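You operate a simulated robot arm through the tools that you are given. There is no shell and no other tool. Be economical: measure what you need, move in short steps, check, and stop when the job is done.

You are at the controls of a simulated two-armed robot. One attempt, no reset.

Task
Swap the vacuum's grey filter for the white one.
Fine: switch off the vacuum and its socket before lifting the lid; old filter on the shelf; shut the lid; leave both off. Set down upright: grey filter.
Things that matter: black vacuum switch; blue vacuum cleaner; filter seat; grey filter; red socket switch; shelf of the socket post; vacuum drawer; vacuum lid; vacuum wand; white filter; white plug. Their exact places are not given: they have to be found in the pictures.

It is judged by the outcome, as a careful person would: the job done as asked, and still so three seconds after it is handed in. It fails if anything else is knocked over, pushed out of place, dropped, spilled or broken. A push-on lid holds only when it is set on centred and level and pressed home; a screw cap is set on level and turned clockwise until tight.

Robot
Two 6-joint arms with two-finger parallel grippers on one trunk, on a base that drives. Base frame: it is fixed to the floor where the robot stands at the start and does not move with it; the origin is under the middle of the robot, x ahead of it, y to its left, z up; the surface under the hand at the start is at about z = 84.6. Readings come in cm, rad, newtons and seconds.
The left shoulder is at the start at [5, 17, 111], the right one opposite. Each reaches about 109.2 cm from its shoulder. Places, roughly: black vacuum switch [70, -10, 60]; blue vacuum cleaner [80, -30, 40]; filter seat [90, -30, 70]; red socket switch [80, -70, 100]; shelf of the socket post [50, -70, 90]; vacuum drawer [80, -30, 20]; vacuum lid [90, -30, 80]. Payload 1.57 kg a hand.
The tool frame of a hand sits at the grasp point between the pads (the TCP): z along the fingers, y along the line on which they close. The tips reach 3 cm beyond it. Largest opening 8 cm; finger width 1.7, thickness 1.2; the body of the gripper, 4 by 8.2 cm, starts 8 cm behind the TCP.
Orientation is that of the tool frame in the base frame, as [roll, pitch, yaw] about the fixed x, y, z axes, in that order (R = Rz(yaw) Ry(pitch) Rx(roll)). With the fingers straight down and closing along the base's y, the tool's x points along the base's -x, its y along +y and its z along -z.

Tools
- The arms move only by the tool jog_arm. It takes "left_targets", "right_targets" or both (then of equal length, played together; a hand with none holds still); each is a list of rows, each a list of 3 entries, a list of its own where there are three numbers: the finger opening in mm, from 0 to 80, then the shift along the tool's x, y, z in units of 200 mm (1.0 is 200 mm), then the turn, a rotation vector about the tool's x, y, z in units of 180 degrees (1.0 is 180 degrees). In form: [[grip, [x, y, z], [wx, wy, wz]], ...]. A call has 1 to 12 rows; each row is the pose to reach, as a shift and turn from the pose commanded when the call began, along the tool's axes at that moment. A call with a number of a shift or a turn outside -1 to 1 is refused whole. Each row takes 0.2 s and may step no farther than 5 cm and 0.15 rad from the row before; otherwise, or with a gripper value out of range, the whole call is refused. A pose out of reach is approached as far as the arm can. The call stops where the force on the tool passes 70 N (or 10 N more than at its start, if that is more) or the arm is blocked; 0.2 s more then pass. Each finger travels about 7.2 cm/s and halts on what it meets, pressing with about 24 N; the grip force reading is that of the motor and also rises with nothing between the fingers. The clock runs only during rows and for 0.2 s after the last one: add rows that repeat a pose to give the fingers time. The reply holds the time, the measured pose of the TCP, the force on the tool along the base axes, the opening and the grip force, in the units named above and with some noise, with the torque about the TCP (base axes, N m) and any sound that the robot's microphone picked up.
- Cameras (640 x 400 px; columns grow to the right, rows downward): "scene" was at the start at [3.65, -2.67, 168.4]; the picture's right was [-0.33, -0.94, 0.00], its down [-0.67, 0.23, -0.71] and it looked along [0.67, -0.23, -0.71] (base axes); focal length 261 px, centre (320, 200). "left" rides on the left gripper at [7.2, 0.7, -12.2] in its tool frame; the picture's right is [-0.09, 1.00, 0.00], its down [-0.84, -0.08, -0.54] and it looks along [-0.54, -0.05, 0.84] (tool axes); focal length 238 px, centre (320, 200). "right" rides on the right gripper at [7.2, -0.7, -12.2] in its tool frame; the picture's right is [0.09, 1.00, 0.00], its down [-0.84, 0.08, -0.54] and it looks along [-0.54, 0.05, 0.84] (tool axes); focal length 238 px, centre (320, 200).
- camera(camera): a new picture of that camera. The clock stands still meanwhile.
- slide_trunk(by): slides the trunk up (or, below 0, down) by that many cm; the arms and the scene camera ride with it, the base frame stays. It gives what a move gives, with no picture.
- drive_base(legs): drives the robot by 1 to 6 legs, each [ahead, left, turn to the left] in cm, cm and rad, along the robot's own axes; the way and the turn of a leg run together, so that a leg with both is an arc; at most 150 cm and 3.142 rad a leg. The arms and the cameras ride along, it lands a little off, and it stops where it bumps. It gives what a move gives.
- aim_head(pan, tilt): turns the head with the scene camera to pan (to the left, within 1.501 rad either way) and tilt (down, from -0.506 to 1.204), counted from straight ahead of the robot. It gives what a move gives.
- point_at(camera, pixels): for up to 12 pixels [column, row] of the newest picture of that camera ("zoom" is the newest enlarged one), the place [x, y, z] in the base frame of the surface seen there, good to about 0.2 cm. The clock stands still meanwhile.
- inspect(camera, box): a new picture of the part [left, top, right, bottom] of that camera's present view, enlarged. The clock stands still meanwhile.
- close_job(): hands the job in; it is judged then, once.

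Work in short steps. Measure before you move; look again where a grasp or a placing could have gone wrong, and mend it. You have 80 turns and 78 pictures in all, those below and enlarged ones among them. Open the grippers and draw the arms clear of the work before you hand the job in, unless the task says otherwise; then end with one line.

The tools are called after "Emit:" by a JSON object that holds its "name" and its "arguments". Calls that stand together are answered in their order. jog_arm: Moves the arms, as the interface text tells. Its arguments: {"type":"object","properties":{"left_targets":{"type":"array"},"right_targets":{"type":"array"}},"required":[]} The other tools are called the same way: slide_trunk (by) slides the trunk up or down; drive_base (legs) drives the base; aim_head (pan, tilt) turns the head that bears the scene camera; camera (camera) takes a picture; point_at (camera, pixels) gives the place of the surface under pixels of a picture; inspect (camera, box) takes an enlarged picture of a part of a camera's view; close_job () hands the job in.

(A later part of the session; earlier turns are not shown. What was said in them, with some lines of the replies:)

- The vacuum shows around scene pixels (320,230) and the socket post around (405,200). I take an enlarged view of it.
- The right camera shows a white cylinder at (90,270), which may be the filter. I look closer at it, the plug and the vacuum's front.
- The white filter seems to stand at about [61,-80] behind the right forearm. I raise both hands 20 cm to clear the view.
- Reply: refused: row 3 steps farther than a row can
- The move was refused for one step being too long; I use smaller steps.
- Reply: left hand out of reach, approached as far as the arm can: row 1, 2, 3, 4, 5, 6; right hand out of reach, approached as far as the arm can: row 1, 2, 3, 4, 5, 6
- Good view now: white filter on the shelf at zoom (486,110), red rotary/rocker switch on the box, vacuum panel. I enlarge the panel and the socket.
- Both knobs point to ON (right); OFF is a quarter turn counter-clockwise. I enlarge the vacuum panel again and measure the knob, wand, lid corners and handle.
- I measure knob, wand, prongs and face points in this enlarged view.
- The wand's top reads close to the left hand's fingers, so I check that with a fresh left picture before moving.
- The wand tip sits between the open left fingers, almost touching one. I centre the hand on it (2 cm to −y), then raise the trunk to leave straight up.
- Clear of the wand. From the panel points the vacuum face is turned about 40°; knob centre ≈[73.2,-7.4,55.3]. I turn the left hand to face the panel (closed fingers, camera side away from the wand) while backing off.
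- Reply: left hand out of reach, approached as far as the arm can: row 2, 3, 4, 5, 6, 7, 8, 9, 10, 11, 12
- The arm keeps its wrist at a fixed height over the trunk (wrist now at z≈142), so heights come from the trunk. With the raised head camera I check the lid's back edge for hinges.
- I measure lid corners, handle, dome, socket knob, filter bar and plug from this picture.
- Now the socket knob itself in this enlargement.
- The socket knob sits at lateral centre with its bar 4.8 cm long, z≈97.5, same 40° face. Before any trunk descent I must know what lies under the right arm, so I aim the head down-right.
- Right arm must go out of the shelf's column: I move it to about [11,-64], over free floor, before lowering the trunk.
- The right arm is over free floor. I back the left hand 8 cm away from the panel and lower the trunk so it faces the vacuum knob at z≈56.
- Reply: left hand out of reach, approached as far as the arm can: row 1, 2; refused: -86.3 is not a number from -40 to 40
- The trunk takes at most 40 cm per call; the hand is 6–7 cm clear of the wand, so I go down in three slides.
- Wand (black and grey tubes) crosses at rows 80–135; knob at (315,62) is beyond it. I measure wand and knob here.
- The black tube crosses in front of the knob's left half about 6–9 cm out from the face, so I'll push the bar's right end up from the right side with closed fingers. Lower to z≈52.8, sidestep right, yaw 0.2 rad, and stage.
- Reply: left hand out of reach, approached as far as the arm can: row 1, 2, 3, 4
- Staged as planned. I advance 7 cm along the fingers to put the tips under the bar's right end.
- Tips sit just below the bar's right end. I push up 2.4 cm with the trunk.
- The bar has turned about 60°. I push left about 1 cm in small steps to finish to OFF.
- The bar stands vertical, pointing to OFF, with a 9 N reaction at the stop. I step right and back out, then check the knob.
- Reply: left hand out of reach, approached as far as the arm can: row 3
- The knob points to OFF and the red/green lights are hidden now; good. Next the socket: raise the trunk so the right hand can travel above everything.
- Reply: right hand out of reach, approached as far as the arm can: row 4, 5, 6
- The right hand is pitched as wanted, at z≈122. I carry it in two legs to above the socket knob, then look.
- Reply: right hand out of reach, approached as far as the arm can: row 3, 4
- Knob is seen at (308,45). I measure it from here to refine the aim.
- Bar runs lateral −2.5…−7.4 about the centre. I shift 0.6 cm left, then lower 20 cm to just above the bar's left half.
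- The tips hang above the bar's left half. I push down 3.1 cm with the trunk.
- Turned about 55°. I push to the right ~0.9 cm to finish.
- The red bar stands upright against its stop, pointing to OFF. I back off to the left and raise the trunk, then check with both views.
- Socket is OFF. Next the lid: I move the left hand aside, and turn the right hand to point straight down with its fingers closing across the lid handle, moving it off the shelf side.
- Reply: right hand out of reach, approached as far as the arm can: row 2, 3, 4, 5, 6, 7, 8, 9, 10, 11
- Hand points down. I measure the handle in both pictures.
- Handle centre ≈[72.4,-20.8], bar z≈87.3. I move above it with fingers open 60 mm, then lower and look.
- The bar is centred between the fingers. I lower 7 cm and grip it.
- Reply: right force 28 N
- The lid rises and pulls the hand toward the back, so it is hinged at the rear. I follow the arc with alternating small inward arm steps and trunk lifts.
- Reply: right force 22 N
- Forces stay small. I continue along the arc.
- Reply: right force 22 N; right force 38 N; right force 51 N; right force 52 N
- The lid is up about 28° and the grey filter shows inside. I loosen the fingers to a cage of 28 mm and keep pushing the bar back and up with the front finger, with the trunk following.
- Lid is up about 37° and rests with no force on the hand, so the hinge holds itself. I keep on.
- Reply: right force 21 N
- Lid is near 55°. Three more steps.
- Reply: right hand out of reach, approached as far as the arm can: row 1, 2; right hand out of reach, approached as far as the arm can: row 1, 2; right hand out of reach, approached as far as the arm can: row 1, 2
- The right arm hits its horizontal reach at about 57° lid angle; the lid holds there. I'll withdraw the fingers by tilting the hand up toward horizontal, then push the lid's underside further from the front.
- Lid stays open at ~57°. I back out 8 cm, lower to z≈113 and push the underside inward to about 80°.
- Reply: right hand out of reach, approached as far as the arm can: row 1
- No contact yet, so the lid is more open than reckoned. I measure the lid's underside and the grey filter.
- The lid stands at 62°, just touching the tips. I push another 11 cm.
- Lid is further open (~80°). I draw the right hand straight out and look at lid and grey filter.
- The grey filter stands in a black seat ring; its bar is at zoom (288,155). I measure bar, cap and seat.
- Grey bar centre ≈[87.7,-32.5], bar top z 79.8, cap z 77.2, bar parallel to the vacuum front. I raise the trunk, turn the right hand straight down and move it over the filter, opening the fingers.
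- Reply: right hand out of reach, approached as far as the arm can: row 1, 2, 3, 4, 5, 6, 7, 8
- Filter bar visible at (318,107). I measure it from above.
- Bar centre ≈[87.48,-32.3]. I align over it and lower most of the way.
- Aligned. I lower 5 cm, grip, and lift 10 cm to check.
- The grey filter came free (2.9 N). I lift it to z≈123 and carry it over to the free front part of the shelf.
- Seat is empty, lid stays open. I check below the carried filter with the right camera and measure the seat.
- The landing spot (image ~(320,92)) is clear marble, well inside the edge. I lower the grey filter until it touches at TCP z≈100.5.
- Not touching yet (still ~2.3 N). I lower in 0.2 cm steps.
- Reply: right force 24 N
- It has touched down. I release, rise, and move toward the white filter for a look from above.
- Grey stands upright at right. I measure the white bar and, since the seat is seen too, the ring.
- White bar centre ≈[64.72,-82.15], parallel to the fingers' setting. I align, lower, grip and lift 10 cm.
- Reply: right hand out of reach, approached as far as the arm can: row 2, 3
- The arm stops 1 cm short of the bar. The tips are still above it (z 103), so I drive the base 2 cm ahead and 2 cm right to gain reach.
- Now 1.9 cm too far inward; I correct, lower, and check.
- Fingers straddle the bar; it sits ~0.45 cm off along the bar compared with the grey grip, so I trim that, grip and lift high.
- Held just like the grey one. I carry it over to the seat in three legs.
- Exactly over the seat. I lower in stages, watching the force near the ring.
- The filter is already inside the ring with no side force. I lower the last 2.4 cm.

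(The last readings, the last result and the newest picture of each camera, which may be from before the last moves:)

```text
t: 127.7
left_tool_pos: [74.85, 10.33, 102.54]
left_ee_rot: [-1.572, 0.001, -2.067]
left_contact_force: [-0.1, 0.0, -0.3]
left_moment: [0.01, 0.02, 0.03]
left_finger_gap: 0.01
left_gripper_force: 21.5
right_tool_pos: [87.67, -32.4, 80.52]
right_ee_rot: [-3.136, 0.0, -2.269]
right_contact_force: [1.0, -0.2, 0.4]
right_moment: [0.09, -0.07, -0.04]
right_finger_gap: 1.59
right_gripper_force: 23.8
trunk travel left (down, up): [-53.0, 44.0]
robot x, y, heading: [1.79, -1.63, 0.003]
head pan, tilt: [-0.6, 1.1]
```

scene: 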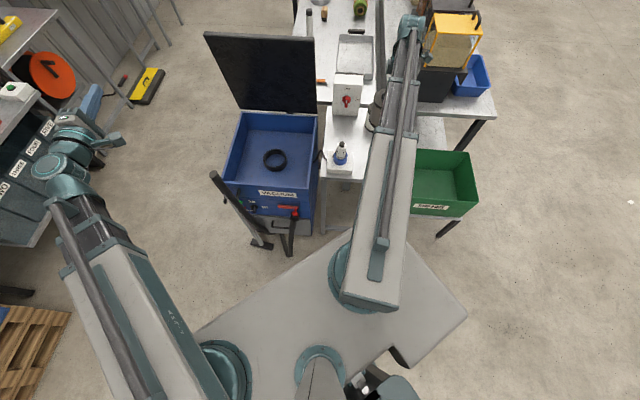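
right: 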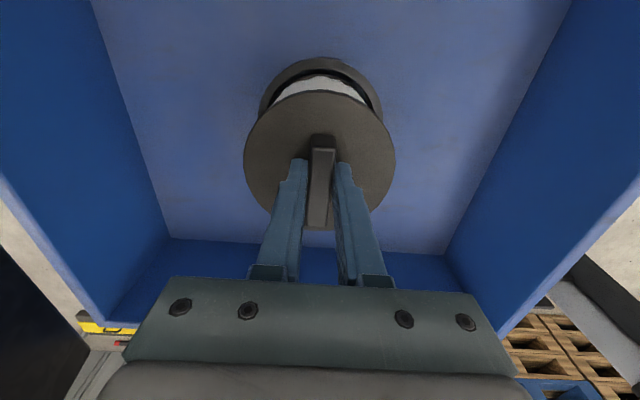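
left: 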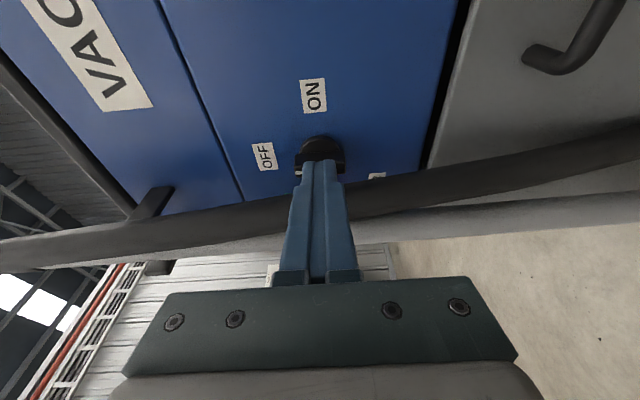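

It bears on the seat floor. I press slightly, release, rise 12 cm and check.

Emit:
{"name": "slide_trunk", "arguments": {"by": -0.2}}

Emit:
{"name": "jog_arm", "arguments": {"right_targets": [[25, [0, 0, 0], [0, 0, 0]], [40, [0, 0, 0], [0, 0, 0]], [40, [0, 0, 0], [0, 0, 0]]]}}

Emit:
{"name": "slide_trunk", "arguments": {"by": 40}}

Emit:
{"name": "inspect", "arguments": {"camera": "right", "box": [180, 0, 480, 190]}}

```text
t: 128.2
left_tool_pos: [74.59, 10.4, 102.37]
left_ee_rot: [-1.571, 0.0, -2.069]
left_contact_force: [-0.3, 0.3, 0.5]
left_moment: [0.01, -0.01, -0.01]
left_finger_gap: 0.0
left_gripper_force: 21.6
right_tool_pos: [87.45, -32.35, 80.39]
right_ee_rot: [-3.136, 0.001, -2.268]
right_contact_force: [7.1, -3.1, 20.6]
right_moment: [0.1, -0.07, -0.01]
right_finger_gap: 1.58
right_gripper_force: 23.0
trunk travel left (down, up): [-52.8, 44.2]
robot x, y, heading: [2.19, -1.73, -0.001]
head pan, tilt: [-0.6, 1.1]
```

```text
t: 129.0
left_tool_pos: [74.83, 10.28, 102.27]
left_ee_rot: [-1.572, 0.0, -2.066]
left_contact_force: [0.1, 0.4, 0.4]
left_moment: [-0.01, -0.01, -0.01]
left_finger_gap: 0.0
left_gripper_force: 21.6
right_tool_pos: [87.58, -32.29, 80.27]
right_ee_rot: [-3.139, -0.001, -2.268]
right_contact_force: [0.2, 0.0, 0.2]
right_moment: [0.01, -0.01, -0.01]
right_finger_gap: 4.0
right_gripper_force: 0.1
trunk travel left (down, up): [-52.8, 44.2]
robot x, y, heading: [1.96, -1.94, -0.003]
head pan, tilt: [-0.6, 1.1]
```

```text
t: 132.8
left_tool_pos: [74.85, 10.27, 142.31]
left_ee_rot: [-1.572, 0.001, -2.067]
left_contact_force: [0.2, -0.6, 0.3]
left_moment: [-0.01, 0.03, -0.02]
left_finger_gap: 0.0
left_gripper_force: 21.6
right_tool_pos: [87.47, -32.31, 120.33]
right_ee_rot: [-3.139, -0.001, -2.269]
right_contact_force: [0.2, 0.0, -0.1]
right_moment: [0.02, -0.01, 0.01]
right_finger_gap: 4.01
right_gripper_force: 0.0
trunk travel left (down, up): [-92.8, 4.2]
robot x, y, heading: [2.03, -2.04, -0.001]
head pan, tilt: [-0.6, 1.1]
```

```text
2.11 times, centred on (330, 95) of right
```

zoom: 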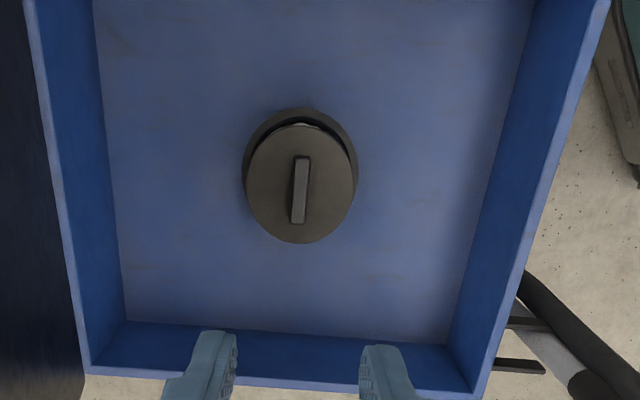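

The white filter is seated. For closing I need the lid's angle; I take a scene view and measure it.

Emit:
{"name": "camera", "arguments": {"camera": "scene"}}

Emit:
{"name": "point_at", "arguments": {"camera": "scene", "pixels": [[215, 45], [225, 70], [240, 100], [235, 38], [310, 45], [312, 70], [310, 100], [208, 36], [300, 38], [245, 75], [270, 36], [220, 36]]}}

```text
9 pictures are left
```

scene: 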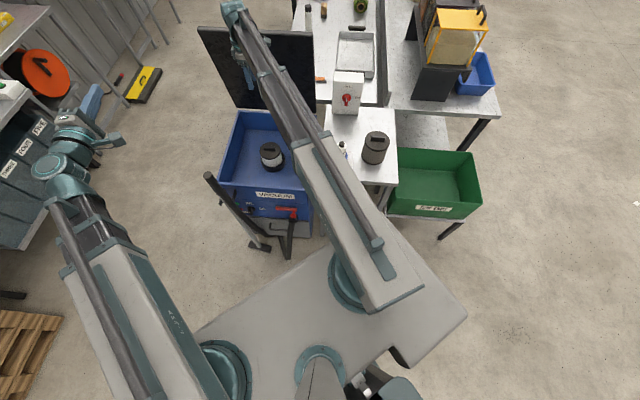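

```text
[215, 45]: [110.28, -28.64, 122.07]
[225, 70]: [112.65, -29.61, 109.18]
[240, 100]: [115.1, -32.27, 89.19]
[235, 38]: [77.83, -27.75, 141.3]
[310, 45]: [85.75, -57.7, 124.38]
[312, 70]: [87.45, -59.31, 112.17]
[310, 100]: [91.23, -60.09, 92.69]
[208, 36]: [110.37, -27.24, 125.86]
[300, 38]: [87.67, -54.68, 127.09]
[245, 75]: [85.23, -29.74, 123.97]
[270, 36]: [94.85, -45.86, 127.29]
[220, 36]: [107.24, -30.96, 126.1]
```

The lid stands at 80° with its top edge at z≈127. I'll hook the closed right fingers over its edge right of the dome, pitched 30° down: first raise, sidestep and tilt, then reach over the edge.

Emit:
{"name": "slide_trunk", "arguments": {"by": 4}}

Emit:
{"name": "jog_arm", "arguments": {"right_targets": [[20, [0.1, 0, -0.01], [0.0417, 0, 0]], [0, [0.2, 0, -0.04], [0.0833, 0, 0]], [0, [0.3, 0, -0.09], [0.125, 0, 0]], [0, [0.4, 0, -0.15], [0.1667, 0, 0]], [0, [0.5, 0, -0.23], [0.2083, 0, 0]], [0, [0.6, 0, -0.32], [0.25, 0, 0]], [0, [0.7, 0, -0.43], [0.2917, 0, 0]], [0, [0.775, 0, -0.55], [0.3333, 0, 0]]]}}

Emit:
{"name": "jog_arm", "arguments": {"right_targets": [[0, [0, -0.09, 0.155], [0, 0, 0]], [0, [0, -0.18, 0.31], [0, 0, 0]], [0, [0, -0.27, 0.465], [0, 0, 0]], [0, [0, -0.36, 0.62], [0, 0, 0]], [0, [0, -0.44, 0.762], [0, 0, 0]]]}}

Emit:
{"name": "camera", "arguments": {"camera": "right"}}

```text
t: 133.6
left_tool_pos: [74.88, 10.37, 146.35]
left_ee_rot: [-1.572, 0.0, -2.067]
left_contact_force: [1.1, -0.9, -0.1]
left_moment: [0.0, 0.01, -0.02]
left_finger_gap: 0.0
left_gripper_force: 21.5
right_tool_pos: [87.61, -32.4, 124.18]
right_ee_rot: [-3.141, -0.001, -2.269]
right_contact_force: [0.4, 0.5, 0.0]
right_moment: [-0.01, -0.03, 0.02]
right_finger_gap: 4.0
right_gripper_force: 0.0
trunk travel left (down, up): [-96.8, 0.2]
robot x, y, heading: [1.88, -2.09, 0.002]
head pan, tilt: [-0.6, 1.1]
```

```text
t: 135.4
left_tool_pos: [74.89, 10.23, 146.26]
left_ee_rot: [-1.573, 0.0, -2.068]
left_contact_force: [-1.4, 0.0, -0.4]
left_moment: [-0.01, 0.0, 0.0]
left_finger_gap: 0.0
left_gripper_force: 20.9
right_tool_pos: [77.62, -44.44, 135.41]
right_ee_rot: [-2.089, 0.002, -2.267]
right_contact_force: [1.1, -0.6, 0.0]
right_moment: [-0.02, -0.04, 0.01]
right_finger_gap: 0.0
right_gripper_force: 21.6
trunk travel left (down, up): [-96.8, 0.2]
robot x, y, heading: [2.05, -2.14, -0.001]
head pan, tilt: [-0.6, 1.1]
```

```text
t: 136.6
left_tool_pos: [74.99, 10.2, 146.29]
left_ee_rot: [-1.573, 0.0, -2.069]
left_contact_force: [0.2, -0.2, -1.0]
left_moment: [0.02, -0.02, 0.02]
left_finger_gap: 0.02
left_gripper_force: 21.4
right_tool_pos: [91.09, -55.79, 135.33]
right_ee_rot: [-2.093, 0.002, -2.268]
right_contact_force: [0.1, -1.2, -0.2]
right_moment: [-0.03, 0.01, 0.02]
right_finger_gap: 0.02
right_gripper_force: 21.8
trunk travel left (down, up): [-96.8, 0.2]
robot x, y, heading: [2.09, -1.61, -0.002]
head pan, tilt: [-0.6, 1.1]
```

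```text
8 pictures are left
```

right: 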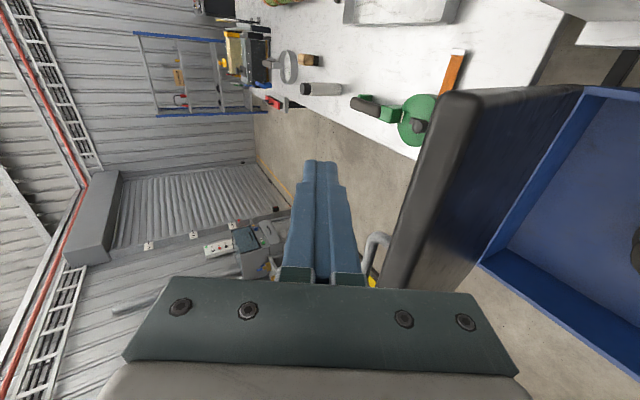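

Fingers are over and behind the edge. I verify the edge's place before lowering.

Emit:
{"name": "point_at", "arguments": {"camera": "right", "pixels": [[430, 160], [445, 160], [460, 130], [400, 260], [385, 250], [318, 165]]}}

```text
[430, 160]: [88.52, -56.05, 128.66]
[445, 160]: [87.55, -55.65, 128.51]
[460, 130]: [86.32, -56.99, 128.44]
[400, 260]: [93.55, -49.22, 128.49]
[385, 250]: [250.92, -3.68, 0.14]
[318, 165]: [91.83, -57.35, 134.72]
```

Edge top is z 128.5, back side n≈−104, as reckoned. I lower to it and pull outward in alternating steps.

Emit:
{"name": "slide_trunk", "arguments": {"by": -6.5}}

Emit:
{"name": "jog_arm", "arguments": {"right_targets": [[0, [0, 0.05, -0.087], [0, 0, 0]], [0, [0, 0.1, -0.173], [0, 0, 0]]]}}

Emit:
{"name": "slide_trunk", "arguments": {"by": -1}}

Emit:
{"name": "jog_arm", "arguments": {"right_targets": [[0, [0, 0.05, -0.087], [0, 0, 0]], [0, [0, 0.1, -0.173], [0, 0, 0]]]}}

Emit:
{"name": "camera", "arguments": {"camera": "right"}}

```text
t: 137.7
left_tool_pos: [74.26, 10.62, 140.09]
left_ee_rot: [-1.569, 0.0, -2.067]
left_contact_force: [0.4, -0.2, 0.3]
left_moment: [0.01, 0.0, 0.01]
left_finger_gap: 0.0
left_gripper_force: 21.4
right_tool_pos: [90.52, -55.41, 129.46]
right_ee_rot: [-2.085, -0.002, -2.266]
right_contact_force: [-4.5, 3.6, 40.5]
right_moment: [0.07, 0.44, -0.01]
right_finger_gap: 0.0
right_gripper_force: 21.0
trunk travel left (down, up): [-90.3, 6.7]
robot x, y, heading: [1.69, -1.95, 0.003]
head pan, tilt: [-0.6, 1.1]
```

```text
t: 138.3
left_tool_pos: [74.73, 10.48, 139.72]
left_ee_rot: [-1.573, 0.0, -2.068]
left_contact_force: [-0.6, -0.5, -0.2]
left_moment: [0.0, 0.0, 0.02]
left_finger_gap: 0.01
left_gripper_force: 22.0
right_tool_pos: [87.95, -53.28, 128.67]
right_ee_rot: [-2.097, 0.001, -2.27]
right_contact_force: [0.3, 2.1, 5.1]
right_moment: [0.03, 0.04, -0.02]
right_finger_gap: 0.01
right_gripper_force: 20.9
trunk travel left (down, up): [-90.3, 6.7]
robot x, y, heading: [2.21, -1.81, 0.002]
head pan, tilt: [-0.6, 1.1]
```

```text
t: 138.8
left_tool_pos: [74.25, 10.72, 139.1]
left_ee_rot: [-1.567, -0.001, -2.068]
left_contact_force: [-0.2, -0.3, -0.5]
left_moment: [0.02, 0.0, 0.02]
left_finger_gap: 0.0
left_gripper_force: 21.4
right_tool_pos: [87.39, -52.77, 128.56]
right_ee_rot: [-2.084, 0.002, -2.265]
right_contact_force: [-10.8, 8.6, 48.3]
right_moment: [0.19, 0.61, 0.07]
right_finger_gap: 0.0
right_gripper_force: 21.3
trunk travel left (down, up): [-89.3, 7.7]
robot x, y, heading: [2.0, -1.8, 0.0]
head pan, tilt: [-0.6, 1.1]
```

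```text
t: 139.4
left_tool_pos: [74.91, 10.26, 138.65]
left_ee_rot: [-1.573, -0.001, -2.071]
left_contact_force: [0.0, 0.5, 0.7]
left_moment: [-0.02, 0.01, 0.05]
left_finger_gap: 0.01
left_gripper_force: 21.2
right_tool_pos: [84.81, -50.7, 127.61]
right_ee_rot: [-2.097, 0.002, -2.27]
right_contact_force: [0.2, 0.2, 0.3]
right_moment: [0.01, -0.03, 0.01]
right_finger_gap: 0.02
right_gripper_force: 21.6
trunk travel left (down, up): [-89.3, 7.7]
robot x, y, heading: [1.71, -1.7, -0.001]
head pan, tilt: [-0.6, 1.1]
```

```text
7 pictures are left
```

right: 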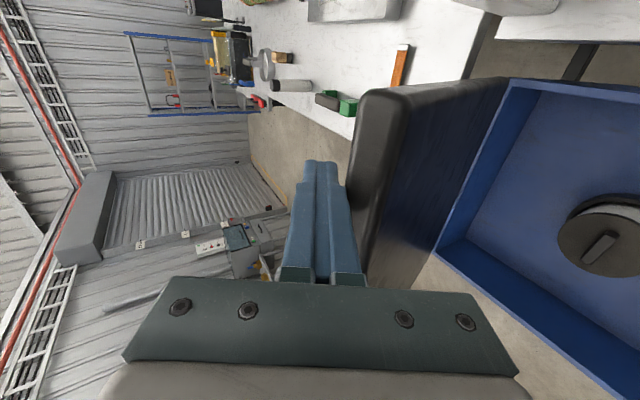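

I measure where the lid edge is now.

Emit:
{"name": "point_at", "arguments": {"camera": "right", "pixels": [[352, 150], [365, 150], [385, 150], [405, 150], [440, 120], [500, 90]]}}

```text
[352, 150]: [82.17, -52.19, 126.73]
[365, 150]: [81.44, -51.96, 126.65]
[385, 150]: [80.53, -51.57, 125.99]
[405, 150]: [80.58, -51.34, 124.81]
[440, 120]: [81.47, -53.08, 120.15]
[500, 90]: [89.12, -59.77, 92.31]
```

The lid is at 70° and following. I continue with two more lower-and-pull steps.

Emit:
{"name": "slide_trunk", "arguments": {"by": -1.3}}

Emit:
{"name": "jog_arm", "arguments": {"right_targets": [[0, [0, 0.05, -0.087], [0, 0, 0]], [0, [0, 0.1, -0.173], [0, 0, 0]]]}}

Emit:
{"name": "slide_trunk", "arguments": {"by": -2}}

Emit:
{"name": "jog_arm", "arguments": {"right_targets": [[0, [0, 0.05, -0.087], [0, 0, 0]], [0, [0, 0.1, -0.173], [0, 0, 0]]]}}

Emit:
{"name": "slide_trunk", "arguments": {"by": -2.5}}

Emit:
{"name": "jog_arm", "arguments": {"right_targets": [[0, [0, 0.05, -0.087], [0, 0, 0]], [0, [0, 0.1, -0.173], [0, 0, 0]]]}}

Emit:
{"name": "slide_trunk", "arguments": {"by": -2.5}}

Emit:
{"name": "camera", "arguments": {"camera": "right"}}

Emit:
{"name": "point_at", "arguments": {"camera": "right", "pixels": [[352, 150], [365, 150], [385, 150], [405, 150], [440, 120], [500, 90]]}}

```text
t: 140.1
left_tool_pos: [74.21, 10.71, 137.96]
left_ee_rot: [-1.566, -0.001, -2.068]
left_contact_force: [-0.1, -0.3, 0.6]
left_moment: [-0.05, -0.03, 0.0]
left_finger_gap: 0.0
left_gripper_force: 21.6
right_tool_pos: [84.15, -50.18, 127.13]
right_ee_rot: [-2.088, 0.001, -2.267]
right_contact_force: [-16.1, 11.4, 48.9]
right_moment: [0.46, 0.58, 0.07]
right_finger_gap: 0.0
right_gripper_force: 21.5
trunk travel left (down, up): [-88.0, 9.0]
robot x, y, heading: [1.96, -1.83, -0.003]
head pan, tilt: [-0.6, 1.1]
```

```text
t: 140.7
left_tool_pos: [74.83, 10.25, 137.38]
left_ee_rot: [-1.571, 0.001, -2.07]
left_contact_force: [-0.4, -0.2, -0.2]
left_moment: [0.03, -0.01, -0.01]
left_finger_gap: 0.0
left_gripper_force: 21.7
right_tool_pos: [81.81, -48.07, 126.4]
right_ee_rot: [-2.099, 0.002, -2.27]
right_contact_force: [0.1, 0.5, -0.2]
right_moment: [0.02, -0.02, 0.0]
right_finger_gap: 0.0
right_gripper_force: 21.3
trunk travel left (down, up): [-88.0, 9.0]
robot x, y, heading: [1.89, -1.99, 0.0]
head pan, tilt: [-0.6, 1.1]
```

```text
t: 141.3
left_tool_pos: [73.83, 11.01, 136.04]
left_ee_rot: [-1.564, -0.001, -2.067]
left_contact_force: [0.1, 0.1, 0.3]
left_moment: [-0.04, 0.01, -0.04]
left_finger_gap: 0.01
left_gripper_force: 21.0
right_tool_pos: [81.03, -47.35, 125.4]
right_ee_rot: [-2.086, 0.0, -2.266]
right_contact_force: [-24.8, 17.4, 60.3]
right_moment: [0.61, 0.84, 0.07]
right_finger_gap: 0.0
right_gripper_force: 21.2
trunk travel left (down, up): [-86.0, 11.0]
robot x, y, heading: [1.35, -2.24, 0.002]
head pan, tilt: [-0.6, 1.1]
```

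```text
t: 141.9
left_tool_pos: [74.87, 10.29, 135.4]
left_ee_rot: [-1.572, -0.001, -2.071]
left_contact_force: [-0.4, -0.6, -1.0]
left_moment: [0.04, -0.01, 0.02]
left_finger_gap: 0.01
left_gripper_force: 21.2
right_tool_pos: [78.92, -45.51, 124.27]
right_ee_rot: [-2.097, 0.002, -2.272]
right_contact_force: [0.1, 0.2, 0.3]
right_moment: [0.04, 0.03, 0.02]
right_finger_gap: 0.0
right_gripper_force: 21.1
trunk travel left (down, up): [-86.0, 11.0]
robot x, y, heading: [1.57, -2.14, -0.001]
head pan, tilt: [-0.6, 1.1]
```

```text
t: 142.6
left_tool_pos: [73.95, 10.91, 133.57]
left_ee_rot: [-1.562, -0.001, -2.069]
left_contact_force: [-0.3, 0.4, -0.6]
left_moment: [0.01, 0.0, 0.03]
left_finger_gap: 0.0
left_gripper_force: 21.5
right_tool_pos: [77.61, -44.44, 123.1]
right_ee_rot: [-2.077, -0.003, -2.257]
right_contact_force: [-25.8, 17.1, 51.9]
right_moment: [0.63, 0.76, 0.09]
right_finger_gap: 0.01
right_gripper_force: 21.1
trunk travel left (down, up): [-83.7, 13.3]
robot x, y, heading: [1.82, -1.91, 0.001]
head pan, tilt: [-0.6, 1.1]
stopped: the force on the tool passed its limit at 75 N (the readings are from after the stop); the commanded pose is now the measured one
```

```text
t: 143.2
left_tool_pos: [74.77, 10.5, 133.0]
left_ee_rot: [-1.572, 0.0, -2.068]
left_contact_force: [-0.8, 0.1, -0.4]
left_moment: [0.03, 0.03, 0.01]
left_finger_gap: 0.0
left_gripper_force: 21.5
right_tool_pos: [75.5, -42.53, 122.25]
right_ee_rot: [-2.094, -0.001, -2.263]
right_contact_force: [-1.0, 0.5, 0.4]
right_moment: [0.01, 0.0, 0.02]
right_finger_gap: 0.0
right_gripper_force: 21.3
trunk travel left (down, up): [-83.7, 13.3]
robot x, y, heading: [2.14, -2.07, 0.001]
head pan, tilt: [-0.6, 1.1]
```

```text
t: 143.9
left_tool_pos: [74.04, 10.94, 130.95]
left_ee_rot: [-1.564, 0.0, -2.07]
left_contact_force: [-0.9, 0.0, -0.2]
left_moment: [-0.02, 0.02, 0.04]
left_finger_gap: 0.0
left_gripper_force: 21.3
right_tool_pos: [74.78, -41.8, 120.33]
right_ee_rot: [-2.082, -0.002, -2.259]
right_contact_force: [-28.4, 23.5, 43.5]
right_moment: [0.6, 0.7, -0.03]
right_finger_gap: 0.0
right_gripper_force: 21.2
trunk travel left (down, up): [-81.2, 15.8]
robot x, y, heading: [2.08, -2.13, 0.001]
head pan, tilt: [-0.6, 1.1]
```

```text
6 pictures are left
```

right: 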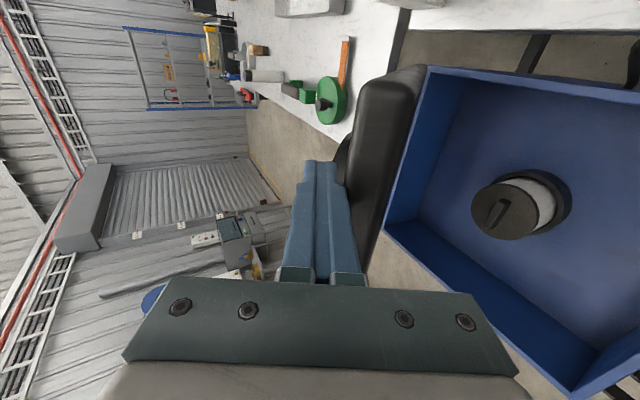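

```text
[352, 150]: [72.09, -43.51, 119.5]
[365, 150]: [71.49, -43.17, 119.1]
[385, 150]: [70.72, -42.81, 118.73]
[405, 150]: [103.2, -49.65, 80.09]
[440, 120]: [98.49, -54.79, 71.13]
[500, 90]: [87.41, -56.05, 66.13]
```

Lid is down to 55°. Now I switch to pushing straight down on its top face: raise, turn the hand vertical, right of the dome, about 24 cm from the hinge.

Emit:
{"name": "slide_trunk", "arguments": {"by": 15.5}}

Emit:
{"name": "jog_arm", "arguments": {"right_targets": [[0, [0, 0.055, 0.041], [-0.0417, 0, 0]], [0, [0, 0.11, 0.083], [-0.0833, 0, 0]], [0, [0, 0.166, 0.124], [-0.125, 0, 0]], [0, [0, 0.22, 0.165], [-0.1667, 0, 0]], [0, [0, 0.277, 0.206], [-0.2083, 0, 0]], [0, [0, 0.332, 0.248], [-0.25, 0, 0]], [0, [0, 0.388, 0.289], [-0.2917, 0, 0]], [0, [0, 0.443, 0.33], [-0.3333, 0, 0]]]}}

Emit:
{"name": "slide_trunk", "arguments": {"by": -12}}

Emit:
{"name": "camera", "arguments": {"camera": "right"}}

```text
t: 145.7
left_tool_pos: [74.79, 10.46, 146.09]
left_ee_rot: [-1.573, 0.001, -2.068]
left_contact_force: [0.1, 0.6, 0.2]
left_moment: [-0.03, -0.03, 0.05]
left_finger_gap: 0.03
left_gripper_force: 20.4
right_tool_pos: [75.54, -42.56, 135.13]
right_ee_rot: [-2.091, -0.002, -2.263]
right_contact_force: [-0.1, 0.0, -0.1]
right_moment: [0.0, -0.01, -0.04]
right_finger_gap: 0.01
right_gripper_force: 21.3
trunk travel left (down, up): [-96.7, 0.3]
robot x, y, heading: [2.15, -2.13, 0.004]
head pan, tilt: [-0.6, 1.1]
```

```text
t: 147.5
left_tool_pos: [74.83, 10.32, 146.03]
left_ee_rot: [-1.573, 0.0, -2.069]
left_contact_force: [0.3, -1.0, 0.2]
left_moment: [0.01, 0.02, 0.03]
left_finger_gap: 0.02
left_gripper_force: 21.5
right_tool_pos: [76.59, -43.29, 124.08]
right_ee_rot: [3.141, -0.003, -2.264]
right_contact_force: [0.2, -0.4, 0.9]
right_moment: [0.01, 0.02, -0.01]
right_finger_gap: 0.0
right_gripper_force: 21.5
right hand out of reach, approached as far as the arm can: row 1, 2, 3, 4, 5, 6, 7
trunk travel left (down, up): [-96.7, 0.3]
robot x, y, heading: [2.16, -1.78, 0.001]
head pan, tilt: [-0.6, 1.1]
```

```text
t: 149.0
left_tool_pos: [74.75, 10.4, 134.07]
left_ee_rot: [-1.573, 0.0, -2.066]
left_contact_force: [0.5, -0.4, -0.2]
left_moment: [0.0, 0.0, -0.01]
left_finger_gap: 0.01
left_gripper_force: 20.7
right_tool_pos: [76.55, -43.45, 112.11]
right_ee_rot: [-3.138, -0.002, -2.263]
right_contact_force: [-0.6, 1.0, 0.8]
right_moment: [-0.04, 0.01, -0.01]
right_finger_gap: 0.0
right_gripper_force: 21.7
trunk travel left (down, up): [-84.7, 12.3]
robot x, y, heading: [2.06, -1.98, -0.002]
head pan, tilt: [-0.6, 1.1]
```

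```text
5 pictures are left
```

right: 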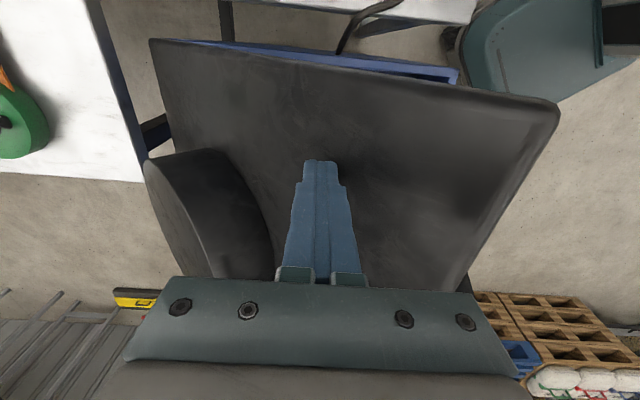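

The tips hang over the lid's face, clear of dome and handle. I push it down in stages.

Emit:
{"name": "slide_trunk", "arguments": {"by": -10}}

Emit:
{"name": "slide_trunk", "arguments": {"by": -8}}

Emit:
{"name": "slide_trunk", "arguments": {"by": -6}}

```text
t: 150.3
left_tool_pos: [74.8, 10.31, 124.17]
left_ee_rot: [-1.573, 0.0, -2.067]
left_contact_force: [0.3, 0.0, -0.2]
left_moment: [0.04, 0.04, -0.04]
left_finger_gap: 0.0
left_gripper_force: 21.1
right_tool_pos: [76.53, -43.22, 102.07]
right_ee_rot: [-3.138, -0.001, -2.263]
right_contact_force: [0.3, 0.2, -0.5]
right_moment: [-0.02, 0.0, -0.02]
right_finger_gap: 0.02
right_gripper_force: 21.3
trunk travel left (down, up): [-74.7, 22.3]
robot x, y, heading: [1.7, -2.39, 0.0]
head pan, tilt: [-0.6, 1.1]
```

```text
t: 151.5
left_tool_pos: [74.6, 10.36, 116.05]
left_ee_rot: [-1.571, 0.0, -2.067]
left_contact_force: [-0.3, -0.8, -0.5]
left_moment: [-0.01, 0.03, -0.04]
left_finger_gap: 0.01
left_gripper_force: 21.2
right_tool_pos: [76.6, -43.4, 94.17]
right_ee_rot: [-3.139, -0.004, -2.263]
right_contact_force: [-0.8, 0.4, 0.0]
right_moment: [-0.01, 0.0, 0.01]
right_finger_gap: 0.0
right_gripper_force: 21.5
trunk travel left (down, up): [-66.7, 30.3]
robot x, y, heading: [2.1, -1.8, 0.004]
head pan, tilt: [-0.6, 1.1]
```

```text
t: 152.5
left_tool_pos: [74.75, 10.34, 110.15]
left_ee_rot: [-1.573, -0.001, -2.068]
left_contact_force: [-0.2, 0.1, -0.1]
left_moment: [-0.02, -0.02, -0.01]
left_finger_gap: 0.01
left_gripper_force: 21.4
right_tool_pos: [76.45, -43.47, 88.2]
right_ee_rot: [-3.138, -0.001, -2.263]
right_contact_force: [1.1, 0.9, -0.2]
right_moment: [-0.01, 0.01, -0.02]
right_finger_gap: 0.0
right_gripper_force: 21.4
trunk travel left (down, up): [-60.7, 36.3]
robot x, y, heading: [2.18, -1.95, 0.002]
head pan, tilt: [-0.6, 1.1]
```

No force even at tip z≈85: the lid seems to be already falling ahead of the hand. I look.

Emit:
{"name": "camera", "arguments": {"camera": "scene"}}

Emit:
{"name": "point_at", "arguments": {"camera": "scene", "pixels": [[215, 140], [230, 105], [240, 130], [225, 175], [250, 172], [275, 178], [240, 100], [215, 160]]}}

```text
4 pictures are left
```

scene: 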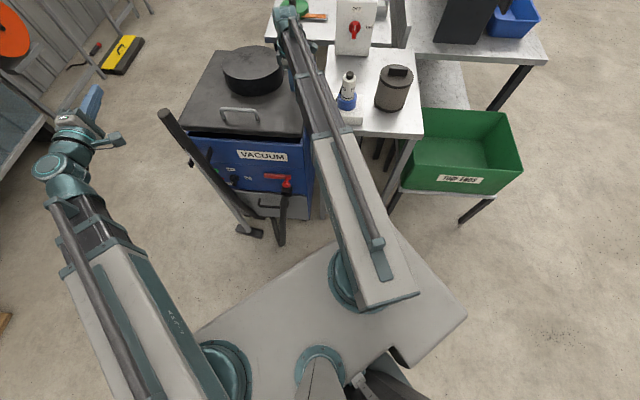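

```text
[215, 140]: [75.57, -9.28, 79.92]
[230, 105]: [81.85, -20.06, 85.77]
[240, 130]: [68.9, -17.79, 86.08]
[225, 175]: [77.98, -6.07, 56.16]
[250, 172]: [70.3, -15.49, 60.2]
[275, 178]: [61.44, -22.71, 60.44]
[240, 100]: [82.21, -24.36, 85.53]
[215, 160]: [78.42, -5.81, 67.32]
```

The lid is almost shut, its front still ~3 cm high. I press down further at this spot.

Emit:
{"name": "slide_trunk", "arguments": {"by": -1.6}}

Emit:
{"name": "slide_trunk", "arguments": {"by": -0.6}}

```text
t: 153.1
left_tool_pos: [74.81, 10.37, 108.56]
left_ee_rot: [-1.571, 0.001, -2.067]
left_contact_force: [-0.1, -0.1, -0.1]
left_moment: [0.02, 0.0, 0.01]
left_finger_gap: 0.0
left_gripper_force: 21.8
right_tool_pos: [76.49, -43.27, 86.5]
right_ee_rot: [-3.139, -0.003, -2.262]
right_contact_force: [-0.5, 1.0, 1.1]
right_moment: [-0.01, -0.02, -0.03]
right_finger_gap: 0.04
right_gripper_force: 21.6
trunk travel left (down, up): [-59.1, 37.9]
robot x, y, heading: [2.06, -2.16, -0.0]
head pan, tilt: [-0.6, 1.1]
```

```text
t: 153.7
left_tool_pos: [74.69, 10.31, 107.91]
left_ee_rot: [-1.572, -0.001, -2.067]
left_contact_force: [0.4, 0.1, -0.4]
left_moment: [0.01, 0.01, 0.03]
left_finger_gap: 0.0
left_gripper_force: 20.9
right_tool_pos: [76.58, -43.27, 85.97]
right_ee_rot: [-3.138, -0.002, -2.263]
right_contact_force: [1.0, -1.3, 9.6]
right_moment: [0.03, -0.02, -0.05]
right_finger_gap: 0.0
right_gripper_force: 21.1
trunk travel left (down, up): [-58.5, 38.5]
robot x, y, heading: [1.95, -1.92, 0.003]
head pan, tilt: [-0.6, 1.1]
```

Contact at closed height. I press 0.3 cm more, then check the lid's height.

Emit:
{"name": "slide_trunk", "arguments": {"by": -0.3}}

Emit:
{"name": "camera", "arguments": {"camera": "scene"}}

Emit:
{"name": "point_at", "arguments": {"camera": "scene", "pixels": [[230, 105], [240, 130], [215, 120], [270, 130], [240, 100], [200, 115], [290, 132]]}}

```text
t: 154.2
left_tool_pos: [74.43, 10.45, 107.9]
left_ee_rot: [-1.568, -0.001, -2.068]
left_contact_force: [0.3, 0.2, 1.2]
left_moment: [0.02, 0.0, 0.03]
left_finger_gap: 0.01
left_gripper_force: 21.7
right_tool_pos: [76.65, -43.34, 86.06]
right_ee_rot: [-3.132, -0.001, -2.264]
right_contact_force: [15.5, -7.7, 54.2]
right_moment: [-0.08, -0.26, 0.07]
right_finger_gap: 0.02
right_gripper_force: 21.3
trunk travel left (down, up): [-58.2, 38.8]
robot x, y, heading: [2.23, -2.04, 0.006]
head pan, tilt: [-0.6, 1.1]
```

```text
3 pictures are left
```

scene: 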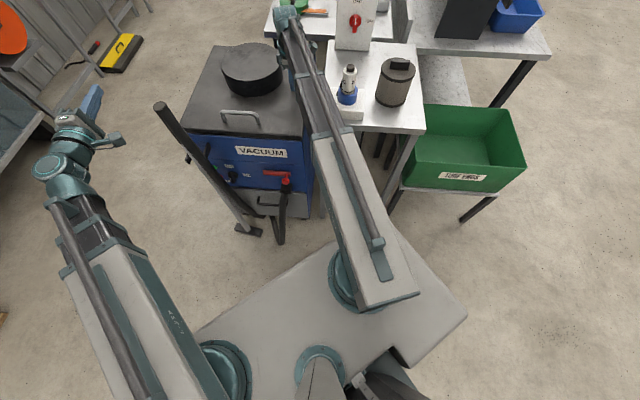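

```text
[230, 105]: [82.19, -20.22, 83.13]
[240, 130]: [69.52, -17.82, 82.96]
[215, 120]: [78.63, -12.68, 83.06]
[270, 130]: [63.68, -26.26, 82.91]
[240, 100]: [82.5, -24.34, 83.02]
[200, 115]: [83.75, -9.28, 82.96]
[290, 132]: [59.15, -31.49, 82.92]
```

The lid reads z≈83 everywhere: shut, and it resisted 54 N. I raise the trunk, open both grippers, draw the right arm back, and take a last look.

Emit:
{"name": "slide_trunk", "arguments": {"by": 37}}

Emit:
{"name": "jog_arm", "arguments": {"left_targets": [[20, [0, 0, 0], [0, 0, 0]], [40, [0, 0, 0], [0, 0, 0]], [60, [0, 0, 0], [0, 0, 0]], [60, [0, 0, 0], [0, 0, 0]], [60, [0, 0, 0], [0, 0, 0]]], "right_targets": [[20, [0, 0.2, 0], [0, 0, 0]], [40, [0, 0.4, 0], [0, 0, 0]], [60, [0, 0.6, 0], [0, 0, 0]], [60, [0, 0.8, 0], [0, 0, 0]], [60, [0, 1.0, 0], [0, 0, 0]]]}}

Emit:
{"name": "inspect", "arguments": {"camera": "scene", "box": [150, 0, 530, 260]}}

```text
t: 157.8
left_tool_pos: [74.84, 10.38, 144.6]
left_ee_rot: [-1.572, -0.001, -2.068]
left_contact_force: [0.0, 0.0, 0.4]
left_moment: [-0.01, 0.01, -0.01]
left_finger_gap: 0.0
left_gripper_force: 21.6
right_tool_pos: [76.36, -43.39, 122.56]
right_ee_rot: [-3.138, -0.002, -2.265]
right_contact_force: [0.6, 0.2, -0.3]
right_moment: [0.01, 0.02, -0.02]
right_finger_gap: 0.0
right_gripper_force: 21.4
trunk travel left (down, up): [-95.2, 1.8]
robot x, y, heading: [1.65, -1.88, -0.004]
head pan, tilt: [-0.6, 1.1]
```

```text
t: 158.9
left_tool_pos: [74.64, 10.43, 144.63]
left_ee_rot: [-1.57, 0.0, -2.069]
left_contact_force: [-0.1, 0.1, -0.3]
left_moment: [0.0, -0.01, 0.01]
left_finger_gap: 6.0
left_gripper_force: 0.1
right_tool_pos: [60.97, -30.68, 122.8]
right_ee_rot: [-3.138, -0.001, -2.265]
right_contact_force: [-0.6, 0.3, -0.2]
right_moment: [-0.01, -0.03, 0.01]
right_finger_gap: 6.01
right_gripper_force: 0.0
trunk travel left (down, up): [-95.2, 1.8]
robot x, y, heading: [1.97, -2.17, 0.001]
head pan, tilt: [-0.6, 1.1]
```

```text
1.54 times, centred on (340, 130) of scene
5 turns are left
```

zoom: 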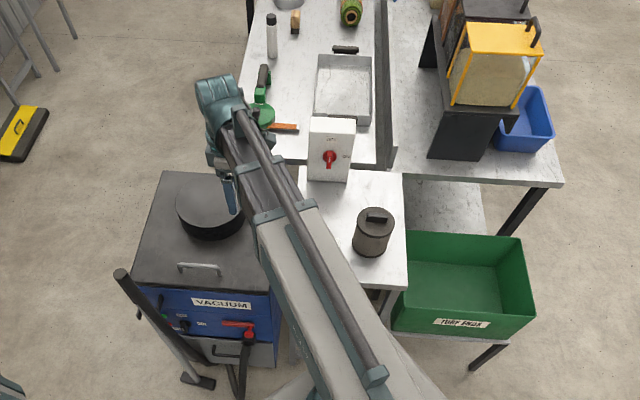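

The lid is shut, both switches point to OFF, and the grey filter stands upright on the shelf. The wand is in place and the arms are clear, so I hand the job in.

Emit:
{"name": "close_job", "arguments": {}}

```text
The job is handed in.
```

The white filter is in the vacuum's seat, and the grey one stands upright on the shelf. The lid is shut, and both the vacuum and its socket are switched off.
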